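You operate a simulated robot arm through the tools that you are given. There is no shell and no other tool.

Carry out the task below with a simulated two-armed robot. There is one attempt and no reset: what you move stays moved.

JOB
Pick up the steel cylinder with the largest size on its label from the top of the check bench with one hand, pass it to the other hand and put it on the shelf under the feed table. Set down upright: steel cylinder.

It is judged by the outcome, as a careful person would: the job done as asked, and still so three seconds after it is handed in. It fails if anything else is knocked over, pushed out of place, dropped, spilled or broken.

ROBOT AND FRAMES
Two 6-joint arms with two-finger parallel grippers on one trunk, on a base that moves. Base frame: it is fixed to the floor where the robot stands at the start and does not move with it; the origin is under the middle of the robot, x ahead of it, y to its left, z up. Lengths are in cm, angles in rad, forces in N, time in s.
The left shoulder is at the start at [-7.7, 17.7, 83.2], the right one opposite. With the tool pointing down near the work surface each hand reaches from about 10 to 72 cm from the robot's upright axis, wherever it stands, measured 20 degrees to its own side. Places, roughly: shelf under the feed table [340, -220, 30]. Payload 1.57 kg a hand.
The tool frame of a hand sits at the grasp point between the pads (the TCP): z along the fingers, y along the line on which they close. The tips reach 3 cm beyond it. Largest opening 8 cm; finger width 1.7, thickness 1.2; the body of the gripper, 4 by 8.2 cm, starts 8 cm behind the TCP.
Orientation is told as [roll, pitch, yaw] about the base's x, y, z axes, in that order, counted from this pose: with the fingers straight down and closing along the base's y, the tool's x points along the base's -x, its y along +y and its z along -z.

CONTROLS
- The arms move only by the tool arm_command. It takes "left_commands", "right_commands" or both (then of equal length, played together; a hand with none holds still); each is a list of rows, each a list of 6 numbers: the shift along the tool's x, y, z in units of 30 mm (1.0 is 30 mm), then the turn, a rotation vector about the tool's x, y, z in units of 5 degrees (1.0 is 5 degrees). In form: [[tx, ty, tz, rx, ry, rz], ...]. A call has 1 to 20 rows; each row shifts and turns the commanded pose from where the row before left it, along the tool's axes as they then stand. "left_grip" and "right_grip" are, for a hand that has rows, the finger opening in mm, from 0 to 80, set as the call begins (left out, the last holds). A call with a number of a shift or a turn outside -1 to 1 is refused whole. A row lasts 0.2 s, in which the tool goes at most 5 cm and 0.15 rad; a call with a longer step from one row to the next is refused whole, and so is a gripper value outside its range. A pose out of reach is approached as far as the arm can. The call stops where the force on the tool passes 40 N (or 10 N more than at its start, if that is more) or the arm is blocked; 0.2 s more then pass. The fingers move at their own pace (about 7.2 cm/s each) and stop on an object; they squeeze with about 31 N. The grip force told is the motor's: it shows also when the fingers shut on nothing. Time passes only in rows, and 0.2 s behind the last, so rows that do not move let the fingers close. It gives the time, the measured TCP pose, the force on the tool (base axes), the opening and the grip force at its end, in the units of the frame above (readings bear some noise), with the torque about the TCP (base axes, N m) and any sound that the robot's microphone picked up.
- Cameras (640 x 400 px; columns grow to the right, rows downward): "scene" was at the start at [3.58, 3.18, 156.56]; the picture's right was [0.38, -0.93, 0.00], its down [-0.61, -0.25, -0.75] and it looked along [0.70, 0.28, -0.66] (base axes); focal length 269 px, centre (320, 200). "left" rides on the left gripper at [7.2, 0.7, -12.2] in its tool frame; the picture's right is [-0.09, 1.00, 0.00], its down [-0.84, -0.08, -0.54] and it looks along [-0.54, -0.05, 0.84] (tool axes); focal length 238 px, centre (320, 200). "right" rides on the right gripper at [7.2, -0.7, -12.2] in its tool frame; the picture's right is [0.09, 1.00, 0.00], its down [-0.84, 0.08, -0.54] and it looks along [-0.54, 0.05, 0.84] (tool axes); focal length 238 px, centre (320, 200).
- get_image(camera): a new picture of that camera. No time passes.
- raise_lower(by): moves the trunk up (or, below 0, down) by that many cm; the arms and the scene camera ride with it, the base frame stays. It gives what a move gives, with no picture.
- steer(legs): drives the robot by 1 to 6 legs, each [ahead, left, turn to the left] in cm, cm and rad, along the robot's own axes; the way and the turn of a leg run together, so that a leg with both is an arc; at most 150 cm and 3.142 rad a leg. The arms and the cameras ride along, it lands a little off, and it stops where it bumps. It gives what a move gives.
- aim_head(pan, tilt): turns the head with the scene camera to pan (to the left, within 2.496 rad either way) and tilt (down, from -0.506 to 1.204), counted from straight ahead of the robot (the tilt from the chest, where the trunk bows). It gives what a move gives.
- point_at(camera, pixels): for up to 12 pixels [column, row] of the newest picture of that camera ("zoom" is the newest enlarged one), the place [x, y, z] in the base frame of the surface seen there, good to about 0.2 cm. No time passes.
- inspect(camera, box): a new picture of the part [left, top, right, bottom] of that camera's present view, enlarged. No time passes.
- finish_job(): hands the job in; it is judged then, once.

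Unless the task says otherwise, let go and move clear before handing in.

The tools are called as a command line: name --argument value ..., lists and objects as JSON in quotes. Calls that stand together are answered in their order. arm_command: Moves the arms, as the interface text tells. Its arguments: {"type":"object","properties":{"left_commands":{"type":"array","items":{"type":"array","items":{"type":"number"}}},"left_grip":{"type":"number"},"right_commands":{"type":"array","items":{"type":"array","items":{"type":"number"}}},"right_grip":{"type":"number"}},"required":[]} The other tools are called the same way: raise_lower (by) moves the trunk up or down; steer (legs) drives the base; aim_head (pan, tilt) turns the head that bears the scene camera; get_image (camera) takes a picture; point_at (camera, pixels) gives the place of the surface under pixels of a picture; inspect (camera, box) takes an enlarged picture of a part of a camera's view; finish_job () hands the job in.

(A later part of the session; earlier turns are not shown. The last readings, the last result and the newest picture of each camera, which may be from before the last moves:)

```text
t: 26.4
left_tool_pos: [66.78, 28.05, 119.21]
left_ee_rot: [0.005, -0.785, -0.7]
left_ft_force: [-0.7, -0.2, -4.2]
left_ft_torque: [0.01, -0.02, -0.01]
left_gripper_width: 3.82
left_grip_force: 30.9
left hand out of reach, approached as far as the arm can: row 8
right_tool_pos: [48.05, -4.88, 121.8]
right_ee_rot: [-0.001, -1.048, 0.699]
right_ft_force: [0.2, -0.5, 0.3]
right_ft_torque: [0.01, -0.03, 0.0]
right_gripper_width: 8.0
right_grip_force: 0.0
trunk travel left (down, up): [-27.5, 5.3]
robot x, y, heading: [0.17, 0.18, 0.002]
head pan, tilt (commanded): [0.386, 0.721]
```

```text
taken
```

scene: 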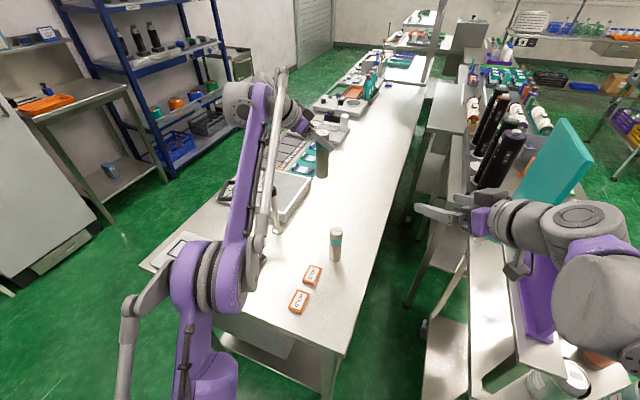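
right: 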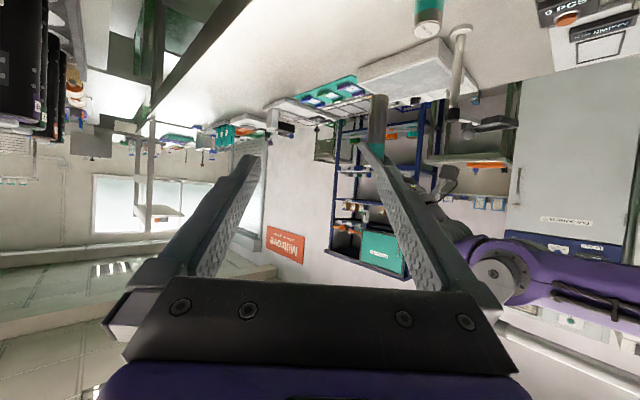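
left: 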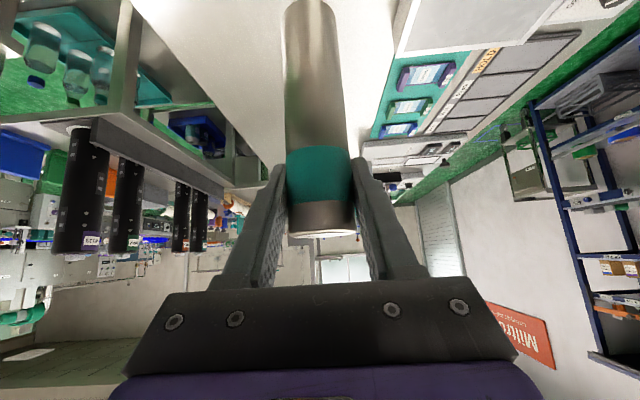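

The left arm touched its reach limit at the last row (ended at 66.8, 28.1, 119.2), still level. I'll now move it inwards toward (60, 5, 120).

arm_command --left_commands '[[0.0, -0.768, 0.0, 0, 0, 0], [-0.1, -0.768, 0.1, 0, 0, 0], [-0.214, -0.768, 0.214, 0, 0, 0], [-0.214, -0.768, 0.214, 0, 0, 0], [-0.214, -0.768, 0.214, 0, 0, 0], [-0.214, -0.768, 0.214, 0, 0, 0], [-0.214, -0.768, 0.214, 0, 0, 0], [0, 0, 0, 0, 0, 0]]'

get_image --camera "scene"

get_image --camera "right"

```text
t: 28.2
left_tool_pos: [60.38, 12.52, 119.0]
left_ee_rot: [0.003, -0.787, -0.698]
left_ft_force: [0.4, 0.0, -4.1]
left_ft_torque: [-0.01, 0.01, 0.04]
left_gripper_width: 3.83
left_grip_force: 30.3
right_tool_pos: [48.09, -4.87, 121.96]
right_ee_rot: [-0.001, -1.046, 0.696]
right_ft_force: [-0.4, -0.1, -0.1]
right_ft_torque: [0.04, 0.0, -0.01]
right_gripper_width: 8.0
right_grip_force: 0.1
trunk travel left (down, up): [-27.5, 5.3]
robot x, y, heading: [-0.14, -0.16, 0.003]
head pan, tilt (commanded): [0.386, 0.721]
```

```text
taken
```

scene: 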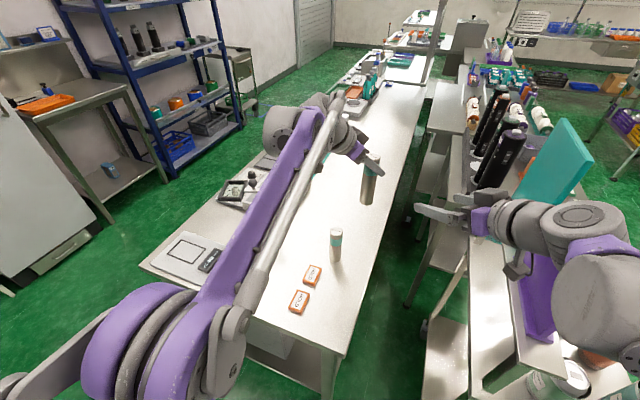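

```text
taken
```

right: 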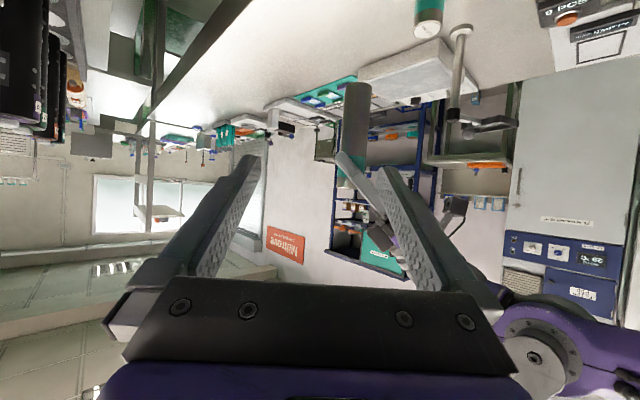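

Left hand now at (60.4, 12.5, 119). I'll shift it the remaining way to the handover point (60, 5, 120).

arm_command --left_commands '[[-0.433, -0.667, 0.278, 0, 0, 0], [-0.433, -0.667, 0.278, 0, 0, 0], [-0.433, -0.667, 0.278, 0, 0, 0], [0, 0, 0, 0, 0, 0], [0, 0, 0, 0, 0, 0]]'

aim_head --pan 0.05 --tilt 0.6

get_image --camera "scene"

get_image --camera "right"

```text
t: 29.4
left_tool_pos: [59.92, 5.02, 119.94]
left_ee_rot: [0.004, -0.785, -0.699]
left_ft_force: [-0.6, 0.1, -3.4]
left_ft_torque: [0.01, 0.0, 0.0]
left_gripper_width: 3.85
left_grip_force: 30.7
right_tool_pos: [47.92, -4.93, 121.97]
right_ee_rot: [0.0, -1.046, 0.697]
right_ft_force: [0.7, 0.4, 0.5]
right_ft_torque: [0.03, -0.03, 0.04]
right_gripper_width: 8.0
right_grip_force: 0.0
trunk travel left (down, up): [-27.5, 5.3]
robot x, y, heading: [-0.09, 0.11, 0.0]
head pan, tilt (commanded): [0.386, 0.721]
```

```text
t: 30.2
left_tool_pos: [59.89, 5.11, 120.06]
left_ee_rot: [0.005, -0.785, -0.702]
left_ft_force: [-0.8, 0.2, -3.9]
left_ft_torque: [0.01, 0.01, 0.02]
left_gripper_width: 3.84
left_grip_force: 30.7
right_tool_pos: [48.05, -4.85, 121.96]
right_ee_rot: [0.0, -1.046, 0.699]
right_ft_force: [-0.3, -0.1, 0.0]
right_ft_torque: [0.01, 0.01, 0.01]
right_gripper_width: 8.0
right_grip_force: 0.1
trunk travel left (down, up): [-27.5, 5.3]
robot x, y, heading: [0.03, -0.18, 0.003]
head pan, tilt (commanded): [0.051, 0.6]
```

```text
taken
```

scene: 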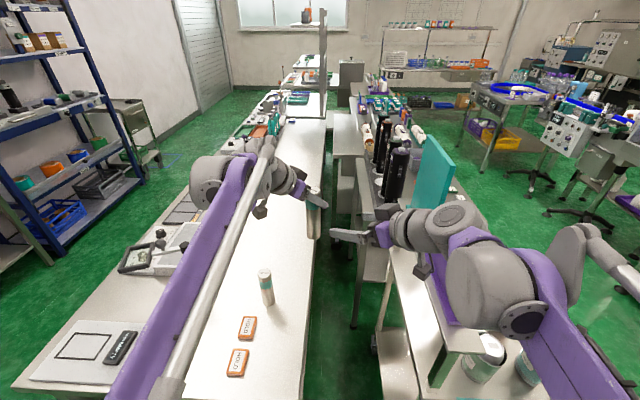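

```text
taken
```

right: 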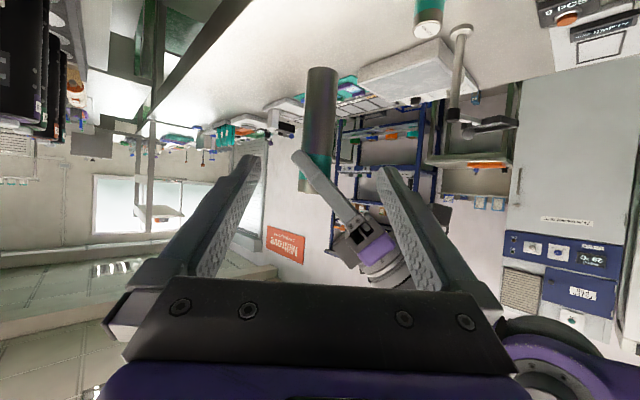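

The cylinder shows in the right camera from (322,68) (bottom) to (315,190) (top, inverted view), centred between the right fingers. I'll measure it and check the upright state.

point_at --camera "right" --pixels '[[322, 75], [320, 100], [318, 130], [308, 100], [332, 100], [317, 150]]'

inspect --camera "scene" --box '[240, 150, 460, 290]'

inspect --camera "right" --box '[240, 40, 400, 200]'

```text
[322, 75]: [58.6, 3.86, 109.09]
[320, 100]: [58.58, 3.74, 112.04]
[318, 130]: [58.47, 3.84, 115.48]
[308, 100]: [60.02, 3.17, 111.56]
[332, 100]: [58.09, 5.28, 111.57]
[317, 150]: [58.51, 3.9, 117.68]
```

```text
2.86 times, centred on (350, 220) of scene
```

zoom: 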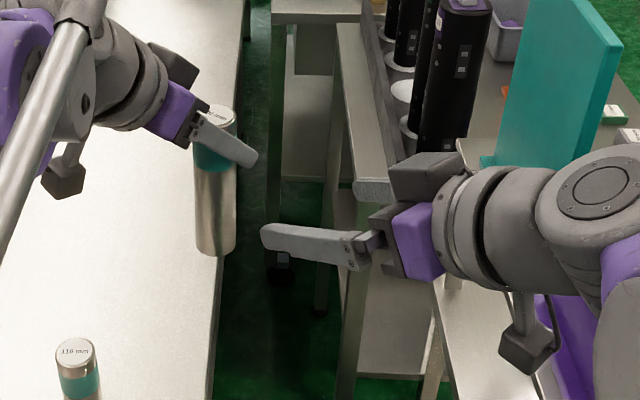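

```text
2.50 times, centred on (320, 120) of right
```

zoom: 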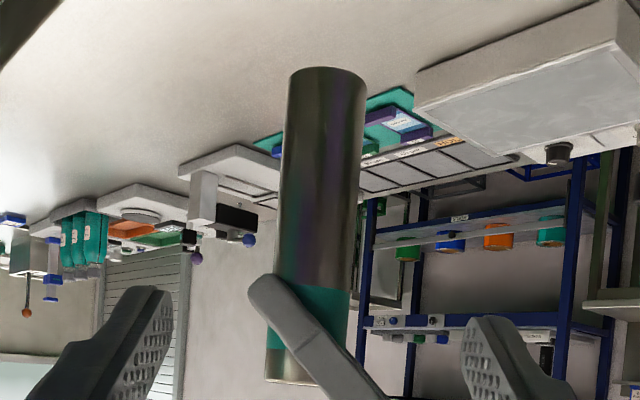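

Cylinder axis is at (60.0, 5.0), upright, bottom about z 108. I'll advance the right hand along its fingers in two steps, checking midway.

arm_command --right_commands '[[0, 0, 0.749, 0, 0, 0], [0, 0, 0.749, 0, 0, 0], [0, 0, 0.749, 0, 0, 0], [0, 0, 0.749, 0, 0, 0], [0, 0, 0, 0, 0, 0]]' --right_grip 80

get_image --camera "right"

inspect --camera "scene" --box '[240, 150, 460, 290]'

```text
t: 31.4
left_tool_pos: [59.77, 5.03, 120.02]
left_ee_rot: [0.003, -0.786, -0.701]
left_ft_force: [0.4, -0.3, -3.2]
left_ft_torque: [-0.05, 0.0, 0.0]
left_gripper_width: 3.83
left_grip_force: 30.9
right_tool_pos: [54.01, 0.17, 117.51]
right_ee_rot: [-0.001, -1.048, 0.697]
right_ft_force: [-0.4, -0.5, 0.0]
right_ft_torque: [0.05, -0.01, -0.03]
right_gripper_width: 8.0
right_grip_force: 0.1
trunk travel left (down, up): [-27.5, 5.3]
robot x, y, heading: [0.2, -0.29, 0.0]
head pan, tilt (commanded): [0.051, 0.6]
```

```text
taken
```

right: 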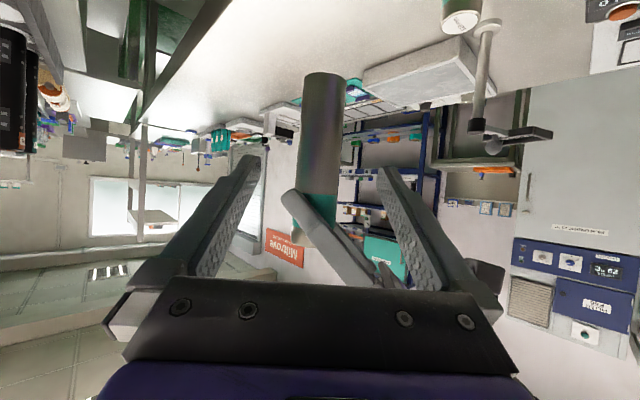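

```text
2.86 times, centred on (350, 220) of scene
```

zoom: 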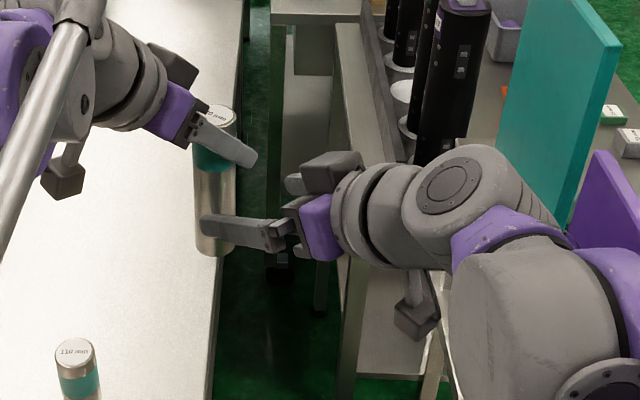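

Midway the right fingers straddle the lower cylinder cleanly, with the left finger above. I'll complete the approach.

arm_command --right_commands '[[0, 0, 0.6, 0, 0, 0], [0, 0, 0.6, 0, 0, 0], [0, 0, 0.6, 0, 0, 0], [0, 0, 0.6, 0, 0, 0], [0, 0, 0.6, 0, 0, 0], [0, 0, 0, 0, 0, 0]]'

get_image --camera "right"

inspect --camera "scene" --box '[240, 150, 460, 290]'

```text
t: 32.8
left_tool_pos: [59.89, 4.95, 120.12]
left_ee_rot: [0.006, -0.786, -0.701]
left_ft_force: [-0.3, 0.7, -4.0]
left_ft_torque: [-0.03, -0.03, 0.01]
left_gripper_width: 3.86
left_grip_force: 31.4
right_tool_pos: [59.87, 5.22, 113.04]
right_ee_rot: [0.0, -1.047, 0.697]
right_ft_force: [0.5, 0.3, 0.4]
right_ft_torque: [0.0, -0.01, 0.0]
right_gripper_width: 8.01
right_grip_force: 0.1
trunk travel left (down, up): [-27.5, 5.3]
robot x, y, heading: [-0.16, 0.03, 0.001]
head pan, tilt (commanded): [0.051, 0.6]
```

```text
taken
```

right: 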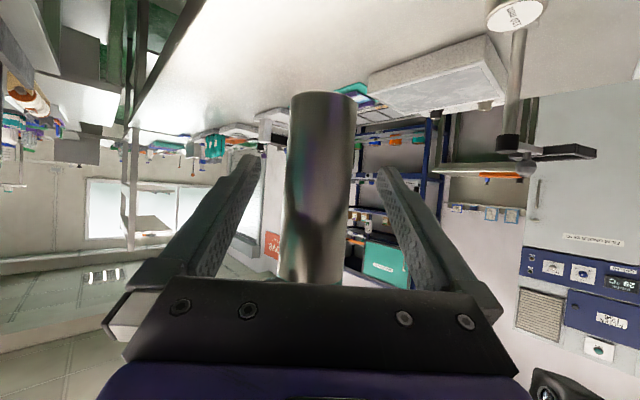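

```text
2.86 times, centred on (350, 220) of scene
```

zoom: 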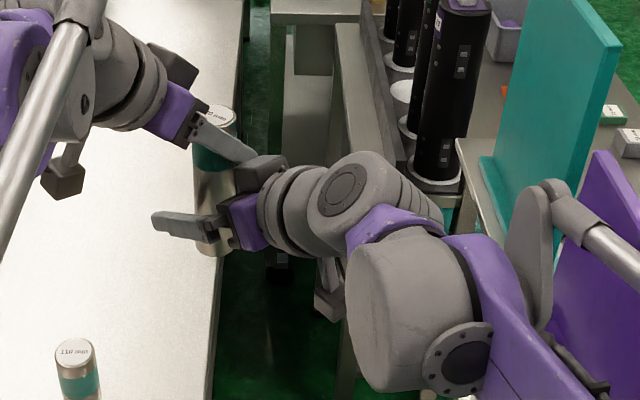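

The right hand is in place at (59.9, 5.2, 113.0). Before closing, I'll check the gap between the left fingertip (zoom 248,155) and the right hand's grey block (zoom 262,168).

point_at --camera "zoom" --pixels '[[250, 157], [240, 148], [244, 160], [262, 165], [258, 175], [280, 163], [245, 185], [272, 185], [160, 220], [225, 125]]'

inspect --camera "scene" --box '[300, 180, 350, 250]'

```text
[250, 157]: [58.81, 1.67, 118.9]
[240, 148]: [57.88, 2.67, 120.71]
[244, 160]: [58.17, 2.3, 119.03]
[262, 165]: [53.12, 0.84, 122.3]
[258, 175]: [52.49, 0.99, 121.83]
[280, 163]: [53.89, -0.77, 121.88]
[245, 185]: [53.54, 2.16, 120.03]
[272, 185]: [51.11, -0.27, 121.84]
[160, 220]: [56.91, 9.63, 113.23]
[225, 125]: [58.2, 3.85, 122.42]
```

```text
5.71 times, centred on (325, 215) of scene
```

zoom: 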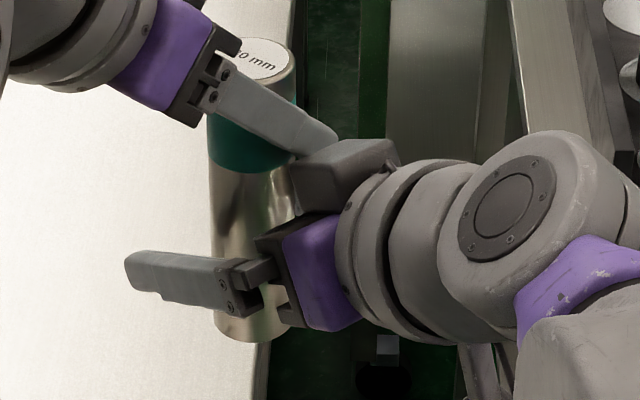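

The block is fixed on the hand body about 5 cm behind the left fingertip, so closing is safe. I'll close the right fingers while the left keeps holding.

arm_command --right_commands '[[0, 0, 0, 0, 0, 0], [0, 0, 0, 0, 0, 0], [0, 0, 0, 0, 0, 0], [0, 0, 0, 0, 0, 0], [0, 0, 0, 0, 0, 0]]' --right_grip 0

get_image --camera "right"

```text
t: 34.0
left_tool_pos: [59.88, 5.08, 120.07]
left_ee_rot: [0.005, -0.785, -0.699]
left_ft_force: [-16.9, 9.7, -1.5]
left_ft_torque: [0.38, 0.4, -0.25]
left_gripper_width: 3.83
left_grip_force: 31.4
right_tool_pos: [59.9, 5.12, 113.14]
right_ee_rot: [-0.001, -1.046, 0.696]
right_ft_force: [16.0, -9.4, -0.2]
right_ft_torque: [0.29, 0.73, 0.26]
right_gripper_width: 3.84
right_grip_force: 31.1
trunk travel left (down, up): [-27.5, 5.3]
robot x, y, heading: [-0.36, 0.22, 0.001]
head pan, tilt (commanded): [0.051, 0.6]
```

```text
taken
```

right: 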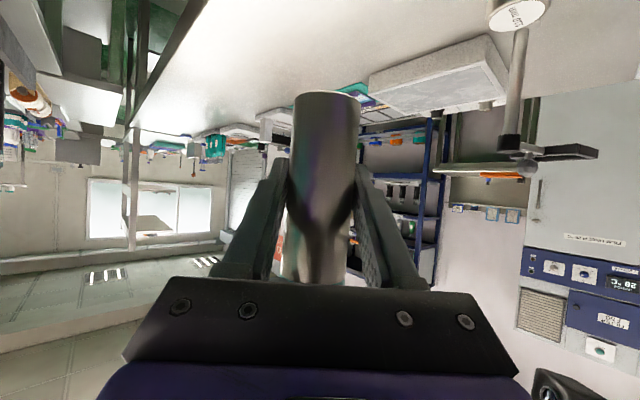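

Both grips hold (3.83/3.84 cm) but there's about 19 N of sideways strain along the right hand's closing line. I'll ease the right hand slightly along −y of its tool to relieve it before the left lets go.

arm_command --right_commands '[[0, -0.04, 0, 0, 0, 0], [0, 0, 0, 0, 0, 0]]'

```text
t: 34.6
left_tool_pos: [59.82, 5.02, 120.09]
left_ee_rot: [0.005, -0.787, -0.697]
left_ft_force: [-8.2, 10.3, 2.0]
left_ft_torque: [0.34, 0.51, -0.16]
left_gripper_width: 3.82
left_grip_force: 30.9
right_tool_pos: [59.93, 5.12, 112.99]
right_ee_rot: [0.0, -1.047, 0.698]
right_ft_force: [8.3, -9.3, -1.2]
right_ft_torque: [0.35, 0.09, 0.17]
right_gripper_width: 3.84
right_grip_force: 30.6
trunk travel left (down, up): [-27.5, 5.3]
robot x, y, heading: [0.16, -0.11, -0.0]
head pan, tilt (commanded): [0.051, 0.6]
```

The strain fell to about 12 N along the same line, so one more small ease.

arm_command --right_commands '[[0, -0.045, 0, 0, 0, 0], [0, 0, 0, 0, 0, 0]]'

```text
t: 35.2
left_tool_pos: [59.95, 5.07, 120.05]
left_ee_rot: [0.003, -0.788, -0.698]
left_ft_force: [2.2, 2.6, 0.1]
left_ft_torque: [-0.16, -0.23, -0.25]
left_gripper_width: 3.84
left_grip_force: 30.9
right_tool_pos: [59.88, 5.08, 113.03]
right_ee_rot: [0.004, -1.048, 0.698]
right_ft_force: [-0.9, -2.4, -0.8]
right_ft_torque: [0.36, 0.08, 0.24]
right_gripper_width: 3.86
right_grip_force: 31.0
trunk travel left (down, up): [-27.5, 5.3]
robot x, y, heading: [-0.18, 0.09, -0.004]
head pan, tilt (commanded): [0.051, 0.6]
```

Strain is now about 2–3 N and both hands hold firmly, so I'll open the left hand and check that the right carries the cylinder.

arm_command --left_commands '[[0, 0, 0, 0, 0, 0], [0, 0, 0, 0, 0, 0], [0, 0, 0, 0, 0, 0], [0, 0, 0, 0, 0, 0]]' --left_grip 80

get_image --camera "left"

inspect --camera "scene" --box '[240, 150, 460, 290]'

```text
t: 36.2
left_tool_pos: [59.91, 5.06, 120.12]
left_ee_rot: [0.004, -0.788, -0.698]
left_ft_force: [20.7, 7.3, 1.0]
left_ft_torque: [-0.05, 0.16, 0.21]
left_gripper_width: 6.43
left_grip_force: 0.1
right_tool_pos: [59.9, 5.03, 113.02]
right_ee_rot: [0.0, -1.046, 0.699]
right_ft_force: [-20.6, -5.4, -1.1]
right_ft_torque: [0.52, -1.59, -0.2]
right_gripper_width: 3.87
right_grip_force: 30.5
trunk travel left (down, up): [-27.5, 5.3]
robot x, y, heading: [-0.1, -0.14, -0.008]
head pan, tilt (commanded): [0.051, 0.6]
```

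```text
taken
```

left: 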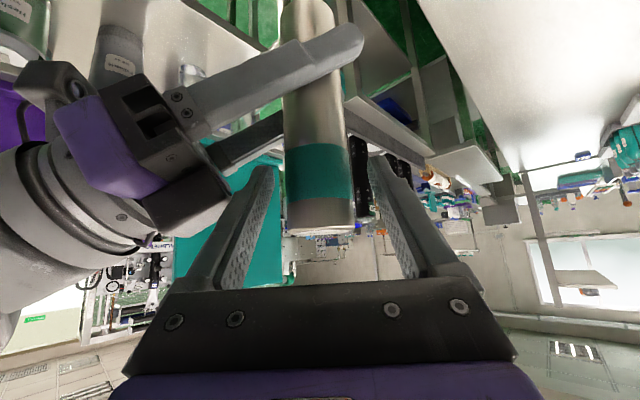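

```text
2.86 times, centred on (350, 220) of scene
```

zoom: 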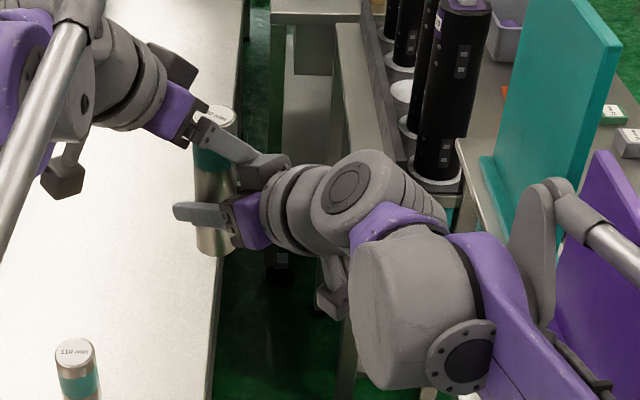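

The left fingers stopped at 6.4 cm because the left's right-hand finger presses on the right hand's block (≈20 N between hands). I'll narrow the left opening to 5.2 cm, which frees that contact yet clears the cylinder.

arm_command --left_commands '[[0, 0, 0, 0, 0, 0], [0, 0, 0, 0, 0, 0], [0, 0, 0, 0, 0, 0]]' --left_grip 52

get_image --camera "left"

inspect --camera "scene" --box '[290, 170, 350, 250]'

```text
t: 37.0
left_tool_pos: [59.94, 5.05, 119.94]
left_ee_rot: [0.003, -0.786, -0.7]
left_ft_force: [0.1, -0.2, -1.0]
left_ft_torque: [0.01, -0.01, -0.01]
left_gripper_width: 5.17
left_grip_force: 0.0
right_tool_pos: [60.05, 4.95, 112.93]
right_ee_rot: [0.0, -1.048, 0.699]
right_ft_force: [-0.2, -0.3, 0.4]
right_ft_torque: [-0.02, -0.02, -0.02]
right_gripper_width: 3.87
right_grip_force: 30.6
trunk travel left (down, up): [-27.5, 5.3]
robot x, y, heading: [-0.03, 0.35, 0.005]
head pan, tilt (commanded): [0.051, 0.6]
```

```text
taken
```

left: 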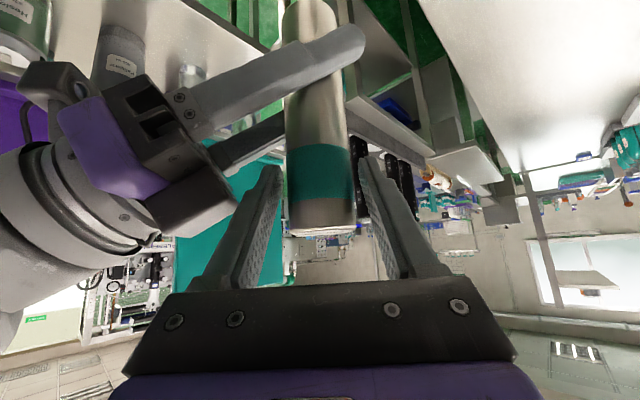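

```text
5.00 times, centred on (320, 210) of scene
```

zoom: 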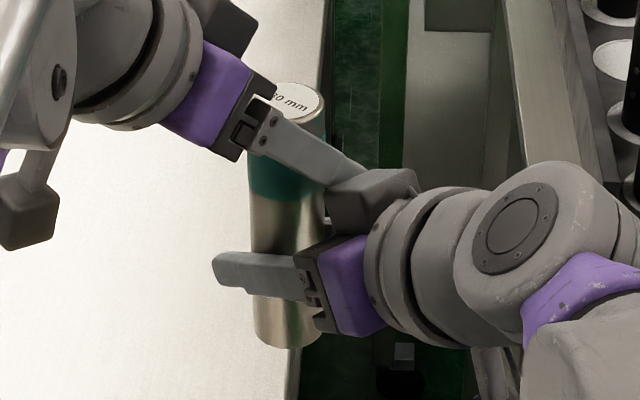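

Contact is gone and the left fingers stand clear of the cylinder on both sides. I'll retreat the left hand straight back along its fingers.

arm_command --left_commands '[[0, 0, -0.3, 0, 0, 0], [0, 0, -0.5, 0, 0, 0], [0, 0, -0.7, 0, 0, 0], [0, 0, -0.8, 0, 0, 0], [0, 0, -0.8, 0, 0, 0], [0, 0, -0.8, 0, 0, 0], [0, 0, 0, 0, 0, 0]]'

get_image --camera "scene"

get_image --camera "left"

get_image --camera "right"

```text
t: 38.6
left_tool_pos: [53.53, 10.3, 128.37]
left_ee_rot: [0.005, -0.785, -0.7]
left_ft_force: [0.0, 0.2, 0.7]
left_ft_torque: [0.02, -0.01, -0.01]
left_gripper_width: 5.19
left_grip_force: 0.0
right_tool_pos: [60.02, 5.02, 113.04]
right_ee_rot: [0.0, -1.049, 0.699]
right_ft_force: [-0.2, -0.6, -0.3]
right_ft_torque: [0.01, 0.0, 0.01]
right_gripper_width: 3.85
right_grip_force: 30.8
trunk travel left (down, up): [-27.5, 5.3]
robot x, y, heading: [0.13, -0.16, -0.001]
head pan, tilt (commanded): [0.051, 0.6]
```

```text
taken
```

scene: 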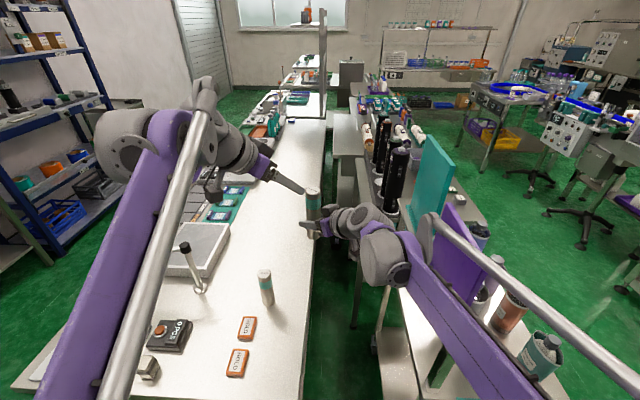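

```text
taken
```

left: 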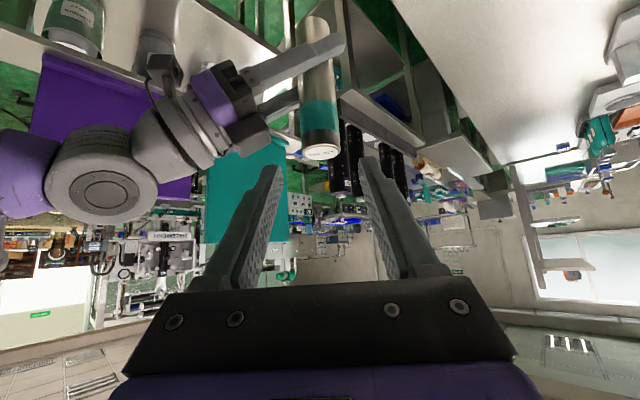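

```text
taken
```

right: 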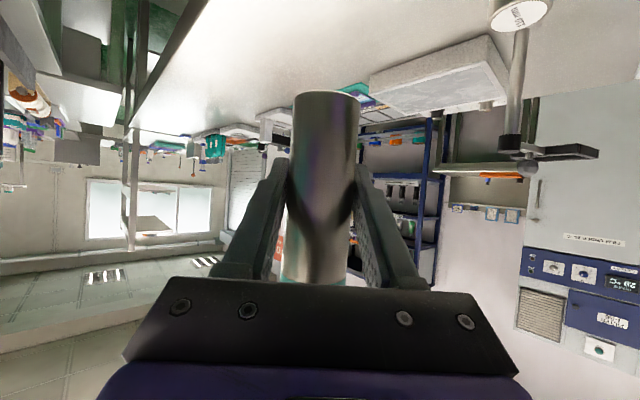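

The right hand alone holds the cylinder, upright and steady; the left is clear. Now I'll retract the left hand toward its compact starting region.

arm_command --left_commands '[[0.883, 0.086, -0.411, 0, 0, 0], [0.883, 0.086, -0.411, 0, 0, 0], [0.883, 0.086, -0.411, 0, 0, 0], [0.883, 0.086, -0.411, 0, 0, 0], [0.883, 0.086, -0.411, 0, 0, 0], [0.883, 0.086, -0.411, 0, 0, 0], [0.883, 0.086, -0.411, 0, 0, 0], [0.883, 0.086, -0.411, 0, 0, 0], [0, 0, 0, -0.707, 0, -0.707], [0, 0, 0, -0.707, 0, -0.707], [0, 0, 0, -0.707, 0, -0.707], [0, 0, 0, -0.707, 0, -0.707], [0, 0, 0, -0.707, 0, -0.707], [0, 0, 0, -0.707, 0, -0.707], [0, 0, 0, -0.707, 0, -0.707], [0, 0, 0, -0.707, 0, -0.707], [0, 0, 0, 0, 0, 0]]' --left_grip 40

get_image --camera "scene"

```text
t: 42.2
left_tool_pos: [38.15, 25.97, 120.41]
left_ee_rot: [0.002, -0.788, -0.001]
left_ft_force: [0.0, 0.0, -0.2]
left_ft_torque: [0.0, 0.05, -0.02]
left_gripper_width: 4.02
left_grip_force: 0.1
right_tool_pos: [59.99, 5.03, 113.07]
right_ee_rot: [0.0, -1.046, 0.698]
right_ft_force: [-0.2, -0.2, 1.0]
right_ft_torque: [0.02, 0.01, 0.02]
right_gripper_width: 3.82
right_grip_force: 30.9
trunk travel left (down, up): [-27.5, 5.3]
robot x, y, heading: [0.31, 0.01, 0.001]
head pan, tilt (commanded): [0.051, 0.6]
```

```text
taken
```

scene: 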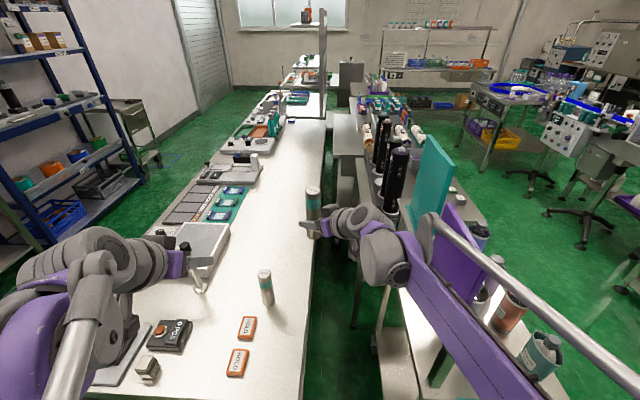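

Left hand is tucked. Now I'll draw the right hand with the cylinder in toward (42, −5, 116).

arm_command --right_commands '[[0.156, 0.081, -0.395, 0, 0, 0], [0.3125, 0.1625, -0.79, 0, 0, 0], [0.3125, 0.1625, -0.79, 0, 0, 0], [0.3125, 0.1625, -0.79, 0, 0, 0], [0.3125, 0.1625, -0.79, 0, 0, 0], [0.3125, 0.1625, -0.79, 0, 0, 0], [0.3125, 0.1625, -0.79, 0, 0, 0], [0.3125, 0.1625, -0.79, 0, 0, 0], [0.156, 0.081, -0.395, 0, 0, 0], [0, 0, 0, 0, 0, 0]]'

get_image --camera "scene"

aim_head --pan -2.4 --tilt 0.6

get_image --camera "scene"

point_at --camera "scene" --pixels '[[100, 200], [200, 200], [320, 200], [450, 200], [550, 200], [100, 300], [200, 300], [320, 300], [450, 300], [550, 300], [320, 380], [500, 380]]'

aim_head --pan -1.7 --tilt 0.7

get_image --camera "scene"

point_at --camera "scene" --pixels '[[60, 200], [200, 200], [320, 200], [450, 200], [580, 200], [60, 300], [200, 300], [320, 300], [450, 300], [580, 300], [320, 120], [320, 380]]'

```text
t: 44.4
left_tool_pos: [38.03, 26.1, 120.45]
left_ee_rot: [0.005, -0.787, -0.003]
left_ft_force: [-1.0, 0.0, 0.3]
left_ft_torque: [0.0, 0.0, 0.01]
left_gripper_width: 4.0
left_grip_force: 0.0
right_tool_pos: [42.27, -5.19, 115.95]
right_ee_rot: [0.0, -1.048, 0.699]
right_ft_force: [-0.1, -0.4, -4.0]
right_ft_torque: [0.06, 0.0, 0.01]
right_gripper_width: 3.81
right_grip_force: 31.3
trunk travel left (down, up): [-27.5, 5.3]
robot x, y, heading: [-0.19, 0.09, 0.002]
head pan, tilt (commanded): [0.051, 0.6]
```

```text
taken
```

scene: 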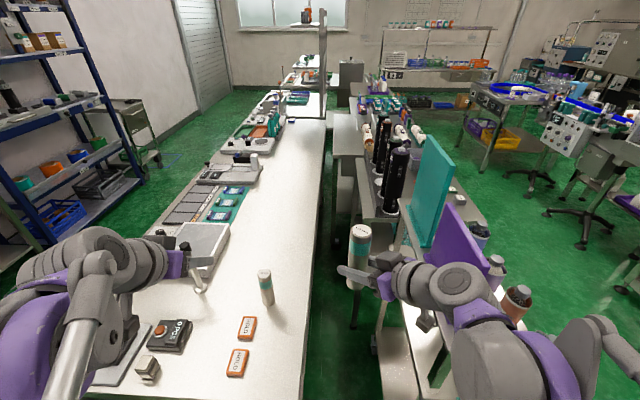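

```text
t: 46.6
left_tool_pos: [38.02, 26.02, 120.38]
left_ee_rot: [0.004, -0.787, -0.002]
left_ft_force: [-0.2, 0.3, -0.1]
left_ft_torque: [-0.01, 0.04, 0.02]
left_gripper_width: 3.99
left_grip_force: 0.0
right_tool_pos: [42.17, -5.22, 115.92]
right_ee_rot: [0.0, -1.047, 0.697]
right_ft_force: [-0.5, -0.2, -4.5]
right_ft_torque: [0.03, 0.04, 0.02]
right_gripper_width: 3.83
right_grip_force: 30.6
trunk travel left (down, up): [-27.5, 5.3]
robot x, y, heading: [-0.09, -0.11, -0.001]
head pan, tilt (commanded): [-2.4, 0.6]
```

```text
taken
```

scene: 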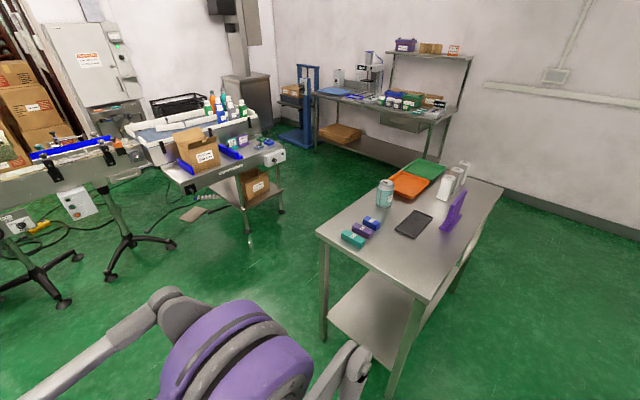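

```text
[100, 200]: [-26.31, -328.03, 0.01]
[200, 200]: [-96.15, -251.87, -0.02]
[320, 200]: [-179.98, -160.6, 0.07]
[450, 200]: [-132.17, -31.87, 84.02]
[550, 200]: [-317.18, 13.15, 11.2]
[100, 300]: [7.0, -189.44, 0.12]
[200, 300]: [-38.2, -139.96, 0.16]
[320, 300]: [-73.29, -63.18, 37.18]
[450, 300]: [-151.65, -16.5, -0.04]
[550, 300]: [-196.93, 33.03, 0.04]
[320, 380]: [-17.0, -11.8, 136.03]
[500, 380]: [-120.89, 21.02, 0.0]
```

```text
t: 47.7
left_tool_pos: [38.0, 26.03, 120.57]
left_ee_rot: [0.004, -0.788, -0.002]
left_ft_force: [-0.2, 0.9, 0.9]
left_ft_torque: [0.01, 0.03, 0.02]
left_gripper_width: 3.98
left_grip_force: 0.1
right_tool_pos: [42.24, -5.07, 115.92]
right_ee_rot: [0.002, -1.047, 0.697]
right_ft_force: [0.6, -0.6, -4.0]
right_ft_torque: [0.03, -0.02, 0.0]
right_gripper_width: 3.85
right_grip_force: 31.1
trunk travel left (down, up): [-27.5, 5.3]
robot x, y, heading: [-0.06, -0.06, -0.002]
head pan, tilt (commanded): [-1.7, 0.7]
```

```text
taken
```

scene: 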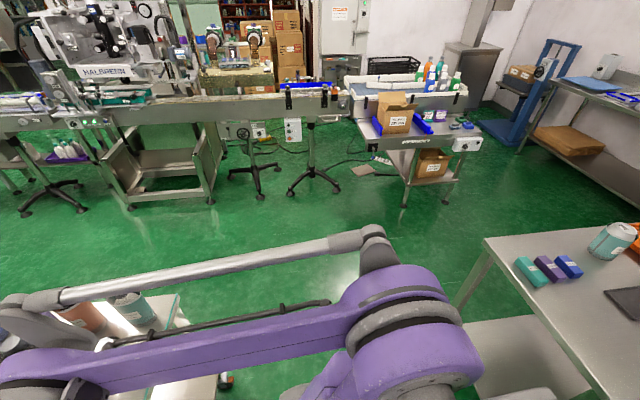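

```text
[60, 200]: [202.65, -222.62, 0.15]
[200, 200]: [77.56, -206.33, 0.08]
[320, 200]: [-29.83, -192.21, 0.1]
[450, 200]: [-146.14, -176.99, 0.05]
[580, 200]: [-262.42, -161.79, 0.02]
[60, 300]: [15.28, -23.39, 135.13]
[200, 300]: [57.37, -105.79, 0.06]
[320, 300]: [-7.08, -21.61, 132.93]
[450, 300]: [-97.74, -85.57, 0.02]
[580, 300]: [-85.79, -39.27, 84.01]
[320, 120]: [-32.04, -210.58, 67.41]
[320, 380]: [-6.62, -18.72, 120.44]
```

The cylinder is upright in the right hand (weight 4 N shown). Behind me there's a table whose near leg is at about (−73, −63); I'll measure its extents before backing up.

aim_head --pan -2.4 --tilt 0.8

get_image --camera "scene"

aim_head --pan 2.4 --tilt 0.8

get_image --camera "scene"

point_at --camera "scene" --pixels '[[100, 100], [200, 100], [320, 100], [450, 100], [550, 100], [100, 250], [200, 250], [320, 250], [450, 250], [550, 250], [320, 350], [200, 350]]'

```text
t: 48.8
left_tool_pos: [37.99, 25.88, 120.35]
left_ee_rot: [0.003, -0.788, -0.002]
left_ft_force: [0.0, -0.1, 0.4]
left_ft_torque: [0.02, -0.04, -0.01]
left_gripper_width: 3.99
left_grip_force: 0.0
right_tool_pos: [42.25, -5.17, 115.99]
right_ee_rot: [-0.001, -1.047, 0.698]
right_ft_force: [-0.7, -0.4, -4.1]
right_ft_torque: [0.0, 0.02, 0.01]
right_gripper_width: 3.86
right_grip_force: 31.4
trunk travel left (down, up): [-27.5, 5.3]
robot x, y, heading: [0.23, -0.25, 0.001]
head pan, tilt (commanded): [-2.4, 0.799]
```

```text
taken
```

scene: 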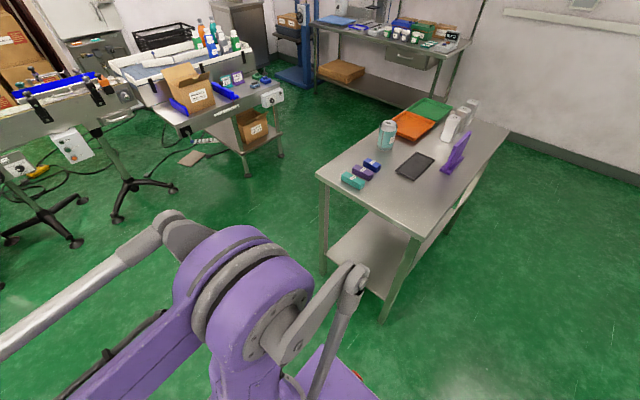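

```text
t: 52.5
left_tool_pos: [38.03, 26.01, 120.39]
left_ee_rot: [0.002, -0.788, -0.001]
left_ft_force: [0.2, 0.2, -1.1]
left_ft_torque: [0.01, 0.01, 0.0]
left_gripper_width: 3.99
left_grip_force: 0.1
right_tool_pos: [42.29, -5.23, 116.04]
right_ee_rot: [0.001, -1.047, 0.698]
right_ft_force: [0.1, 0.6, -3.2]
right_ft_torque: [-0.02, -0.01, 0.0]
right_gripper_width: 3.82
right_grip_force: 30.7
trunk travel left (down, up): [-27.5, 5.3]
robot x, y, heading: [-0.16, -0.64, 0.003]
head pan, tilt (commanded): [2.4, 0.799]
```

```text
taken
```

scene: 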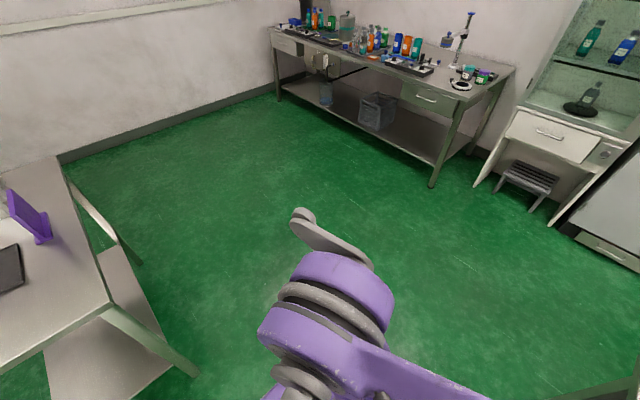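

```text
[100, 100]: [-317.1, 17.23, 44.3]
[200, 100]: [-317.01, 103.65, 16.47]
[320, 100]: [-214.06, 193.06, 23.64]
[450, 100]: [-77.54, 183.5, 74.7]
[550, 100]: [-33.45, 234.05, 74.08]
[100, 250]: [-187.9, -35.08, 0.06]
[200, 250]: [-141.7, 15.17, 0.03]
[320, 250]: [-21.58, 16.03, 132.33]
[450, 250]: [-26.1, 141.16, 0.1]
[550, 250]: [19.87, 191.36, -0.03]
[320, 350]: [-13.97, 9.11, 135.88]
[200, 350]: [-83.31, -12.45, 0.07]
```

The rear table spans roughly x −73…−160, y −63…−5, and the floor between is free. I'll back up 20 cm first, then strafe right into the open aisle.

steer --legs '[[-20, 0, 0]]'

aim_head --pan -0.8 --tilt 0.9

get_image --camera "scene"

```text
t: 54.2
left_tool_pos: [17.79, 26.02, 120.42]
left_ee_rot: [0.004, -0.787, 0.0]
left_ft_force: [0.1, -0.1, 0.1]
left_ft_torque: [-0.04, 0.0, 0.01]
left_gripper_width: 4.03
left_grip_force: 0.1
right_tool_pos: [22.04, -5.09, 115.92]
right_ee_rot: [-0.002, -1.046, 0.7]
right_ft_force: [-0.3, 0.2, -3.8]
right_ft_torque: [0.0, 0.03, 0.02]
right_gripper_width: 3.84
right_grip_force: 31.2
trunk travel left (down, up): [-27.5, 5.3]
robot x, y, heading: [-20.08, -0.56, 0.003]
head pan, tilt (commanded): [2.4, 0.799]
```

```text
t: 56.9
left_tool_pos: [17.74, 26.11, 120.35]
left_ee_rot: [0.003, -0.787, 0.001]
left_ft_force: [-0.6, -0.2, 0.1]
left_ft_torque: [-0.02, 0.02, -0.04]
left_gripper_width: 4.0
left_grip_force: 0.0
right_tool_pos: [22.02, -5.21, 116.09]
right_ee_rot: [-0.001, -1.048, 0.7]
right_ft_force: [-1.3, 0.3, -3.5]
right_ft_torque: [0.0, 0.02, -0.01]
right_gripper_width: 3.82
right_grip_force: 31.3
trunk travel left (down, up): [-27.5, 5.3]
robot x, y, heading: [-20.11, -0.01, 0.004]
head pan, tilt (commanded): [-0.799, 0.901]
```

```text
taken
```

scene: 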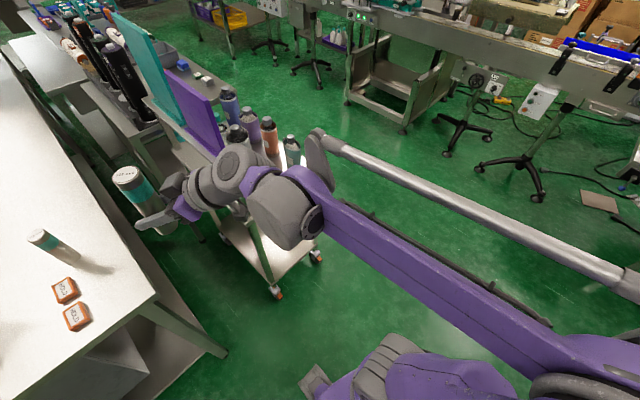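

Robot backed to x=−20. I'll measure the cart's near corner and bottles against my right hand before strafing.

point_at --camera "scene" --pixels '[[275, 295], [318, 258], [292, 160], [235, 135], [270, 140], [210, 100], [130, 40], [225, 352], [270, 270], [320, 350], [200, 60], [330, 215]]'

```text
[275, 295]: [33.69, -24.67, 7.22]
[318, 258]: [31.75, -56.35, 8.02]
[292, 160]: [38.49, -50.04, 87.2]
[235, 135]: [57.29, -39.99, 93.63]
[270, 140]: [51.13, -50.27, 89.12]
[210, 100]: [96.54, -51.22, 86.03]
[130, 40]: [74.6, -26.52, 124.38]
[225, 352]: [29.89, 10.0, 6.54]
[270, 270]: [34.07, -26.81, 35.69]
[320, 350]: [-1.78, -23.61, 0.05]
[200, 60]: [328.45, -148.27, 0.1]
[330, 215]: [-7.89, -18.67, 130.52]
```

Cart begins at x≈32 and my fingertips are at x≈25 or less, so I'll strafe right 125 cm.

steer --legs '[[0, -125, 0]]'

aim_head --pan 0.0 --tilt 0.5

get_image --camera "scene"

```text
t: 68.2
left_tool_pos: [17.46, -100.88, 120.34]
left_ee_rot: [0.004, -0.787, -0.015]
left_ft_force: [0.0, -0.4, 0.2]
left_ft_torque: [0.02, 0.0, -0.01]
left_gripper_width: 4.01
left_grip_force: 0.0
right_tool_pos: [21.19, -132.16, 116.07]
right_ee_rot: [0.0, -1.046, 0.686]
right_ft_force: [0.1, -0.6, -4.8]
right_ft_torque: [0.07, 0.0, -0.01]
right_gripper_width: 3.83
right_grip_force: 30.9
trunk travel left (down, up): [-27.5, 5.3]
robot x, y, heading: [-20.98, -126.29, -0.017]
head pan, tilt (commanded): [-0.799, 0.901]
```

```text
t: 69.3
left_tool_pos: [17.42, -100.86, 120.31]
left_ee_rot: [0.003, -0.786, -0.015]
left_ft_force: [0.3, -0.3, -0.7]
left_ft_torque: [0.02, -0.03, 0.04]
left_gripper_width: 3.99
left_grip_force: 0.1
right_tool_pos: [21.08, -132.1, 115.89]
right_ee_rot: [0.0, -1.046, 0.687]
right_ft_force: [-0.1, 0.4, -4.0]
right_ft_torque: [-0.04, -0.01, 0.01]
right_gripper_width: 3.84
right_grip_force: 30.8
trunk travel left (down, up): [-27.5, 5.3]
robot x, y, heading: [-20.84, -126.72, -0.016]
head pan, tilt (commanded): [0.0, 0.499]
```

```text
taken
```

scene: 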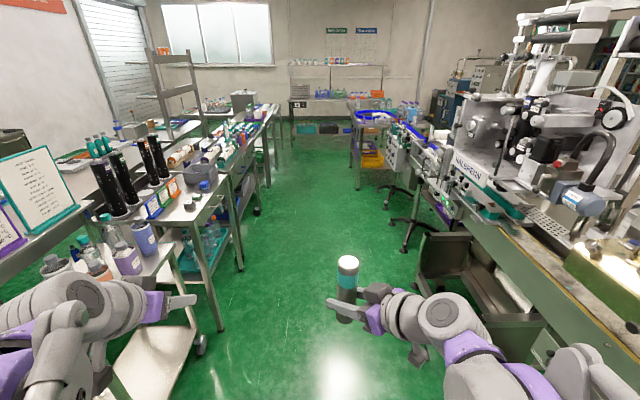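

From the aisle entrance I see free floor ahead between the left tables and the conveyor line, with the feed table at (370,150). I'll measure both sides of the aisle.

point_at --camera "scene" --pixels '[[200, 345], [219, 328], [241, 268], [257, 211], [268, 183], [359, 188], [386, 207], [390, 222], [404, 250], [420, 280], [415, 235], [357, 110]]'

point_at --camera "scene" --pixels '[[190, 215], [235, 165], [255, 145], [400, 150], [430, 185], [450, 215], [560, 350], [295, 135], [350, 130], [381, 165], [320, 165], [300, 145]]'

inspect --camera "scene" --box '[220, 60, 460, 260]'

```text
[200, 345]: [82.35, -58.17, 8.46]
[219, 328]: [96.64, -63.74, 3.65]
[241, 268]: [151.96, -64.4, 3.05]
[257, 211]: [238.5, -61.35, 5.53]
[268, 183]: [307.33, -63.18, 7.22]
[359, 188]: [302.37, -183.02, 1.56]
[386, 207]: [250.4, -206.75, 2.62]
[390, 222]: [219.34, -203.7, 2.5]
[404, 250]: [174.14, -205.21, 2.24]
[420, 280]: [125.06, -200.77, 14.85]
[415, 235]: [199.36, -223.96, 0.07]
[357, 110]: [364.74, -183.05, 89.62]
```

```text
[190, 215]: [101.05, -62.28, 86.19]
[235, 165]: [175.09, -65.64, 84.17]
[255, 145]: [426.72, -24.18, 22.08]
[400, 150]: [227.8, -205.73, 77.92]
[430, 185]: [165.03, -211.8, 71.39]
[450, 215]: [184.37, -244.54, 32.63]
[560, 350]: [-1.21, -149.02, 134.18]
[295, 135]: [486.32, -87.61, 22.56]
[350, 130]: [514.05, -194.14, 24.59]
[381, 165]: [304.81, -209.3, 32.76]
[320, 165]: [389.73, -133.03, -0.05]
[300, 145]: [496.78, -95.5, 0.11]
```

```text
2.00 times, centred on (340, 160) of scene
```

zoom: 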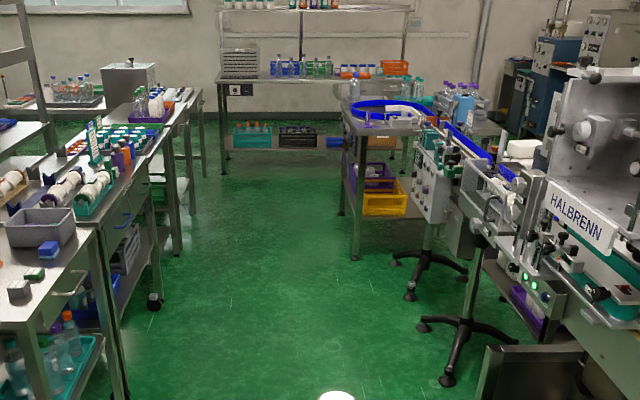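

The aisle is y −64 to −200 up to the feed table (front face y≈−180), and the wall rack starts at x≈486. I'll straighten the heading and drive ahead in steps.

steer --legs '[[0, 0, 0.016], [140, 0, 0]]'

get_image --camera "scene"

```text
t: 76.6
left_tool_pos: [157.81, -103.87, 120.4]
left_ee_rot: [0.004, -0.787, -0.038]
left_ft_force: [-0.3, 0.3, 0.6]
left_ft_torque: [-0.02, -0.03, -0.02]
left_gripper_width: 4.0
left_grip_force: 0.1
right_tool_pos: [160.78, -135.3, 116.06]
right_ee_rot: [0.0, -1.047, 0.663]
right_ft_force: [0.3, -0.6, -4.4]
right_ft_torque: [0.0, -0.01, 0.02]
right_gripper_width: 3.82
right_grip_force: 30.9
trunk travel left (down, up): [-27.5, 5.3]
robot x, y, heading: [118.62, -128.75, -0.036]
head pan, tilt (commanded): [0.0, 0.499]
```

```text
taken
```

scene: 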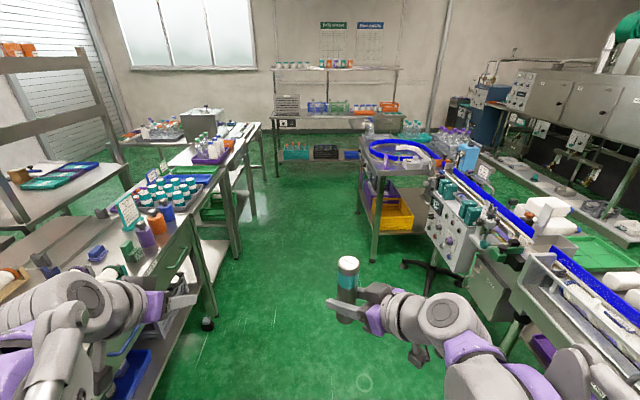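

At (118.6, −128.8) with heading −0.036; aisle ahead stays clear. I'll correct the heading and go on.

steer --legs '[[0, 0, 0.045], [145, 0, 0]]'

get_image --camera "scene"

```text
t: 84.3
left_tool_pos: [303.18, -105.93, 120.35]
left_ee_rot: [0.005, -0.787, -0.036]
left_ft_force: [-0.4, -0.2, 0.4]
left_ft_torque: [0.0, 0.0, -0.01]
left_gripper_width: 4.0
left_grip_force: 0.0
right_tool_pos: [306.23, -137.26, 116.02]
right_ee_rot: [0.0, -1.046, 0.663]
right_ft_force: [-0.1, 0.2, -4.1]
right_ft_torque: [0.0, 0.01, -0.04]
right_gripper_width: 3.83
right_grip_force: 31.2
trunk travel left (down, up): [-27.5, 5.3]
robot x, y, heading: [264.26, -130.63, -0.041]
head pan, tilt (commanded): [0.0, 0.499]
```

```text
taken
```

scene: 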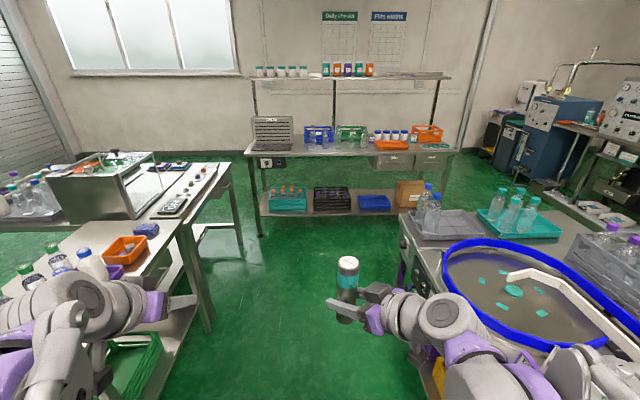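

At (264, −131) I can see the feed table's top with the rotary disc, the wall rack ahead and more tables at left. I'll measure these corners before choosing the turning spot.

point_at --camera "scene" --pixels '[[210, 330], [240, 257], [262, 235], [235, 165], [300, 160], [320, 140], [400, 162], [455, 155], [262, 210], [400, 210], [402, 232], [410, 275]]'

point_at --camera "scene" --pixels '[[280, 300], [330, 230], [390, 220], [440, 190], [540, 200], [330, 75], [440, 75], [510, 225], [430, 200], [560, 230], [250, 150], [580, 215]]'

```text
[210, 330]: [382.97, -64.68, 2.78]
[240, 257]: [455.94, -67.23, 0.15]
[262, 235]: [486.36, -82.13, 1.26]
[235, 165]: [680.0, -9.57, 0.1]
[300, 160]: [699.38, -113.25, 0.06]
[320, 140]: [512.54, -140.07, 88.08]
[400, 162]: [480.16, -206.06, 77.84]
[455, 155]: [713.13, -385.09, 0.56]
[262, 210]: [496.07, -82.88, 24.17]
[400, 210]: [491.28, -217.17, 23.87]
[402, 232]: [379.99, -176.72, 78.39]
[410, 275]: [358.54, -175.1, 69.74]
```

```text
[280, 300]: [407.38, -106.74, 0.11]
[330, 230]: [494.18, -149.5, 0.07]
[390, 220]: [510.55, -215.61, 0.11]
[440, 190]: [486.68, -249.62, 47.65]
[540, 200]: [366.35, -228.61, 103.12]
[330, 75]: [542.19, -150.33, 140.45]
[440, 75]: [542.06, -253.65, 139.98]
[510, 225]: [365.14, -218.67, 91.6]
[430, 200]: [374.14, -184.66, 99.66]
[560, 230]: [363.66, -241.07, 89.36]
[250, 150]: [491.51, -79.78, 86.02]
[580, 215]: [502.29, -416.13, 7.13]
```

The rack front is at x≈480, side table edge y≈−67, table corner (380, −176). I'll drive to about (423, −122), which has at least 55 cm clear all round, to turn there.

steer --legs '[[0, 0, 0.05], [80, 4.5, 0], [78, 4.5, 0]]'

get_image --camera "scene"

```text
t: 92.7
left_tool_pos: [457.35, -90.57, 120.38]
left_ee_rot: [0.004, -0.786, 0.023]
left_ft_force: [0.0, -0.3, -0.5]
left_ft_torque: [0.02, 0.02, -0.03]
left_gripper_width: 4.0
left_grip_force: 0.0
right_tool_pos: [462.28, -121.63, 116.0]
right_ee_rot: [0.001, -1.048, 0.721]
right_ft_force: [0.2, 0.5, -4.4]
right_ft_torque: [-0.03, -0.04, -0.01]
right_gripper_width: 3.84
right_grip_force: 31.3
trunk travel left (down, up): [-27.5, 5.3]
robot x, y, heading: [420.27, -117.69, 0.022]
head pan, tilt (commanded): [0.0, 0.499]
```

```text
taken
```

scene: 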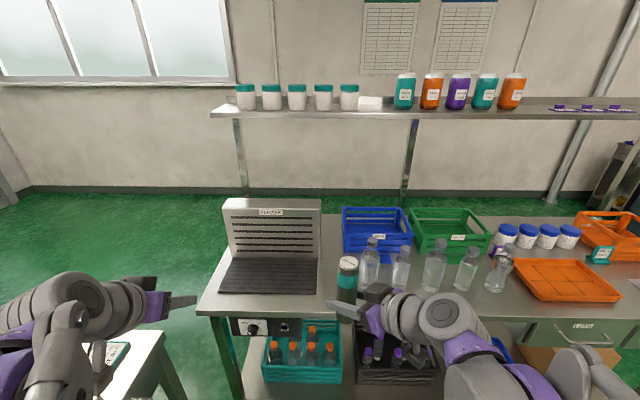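

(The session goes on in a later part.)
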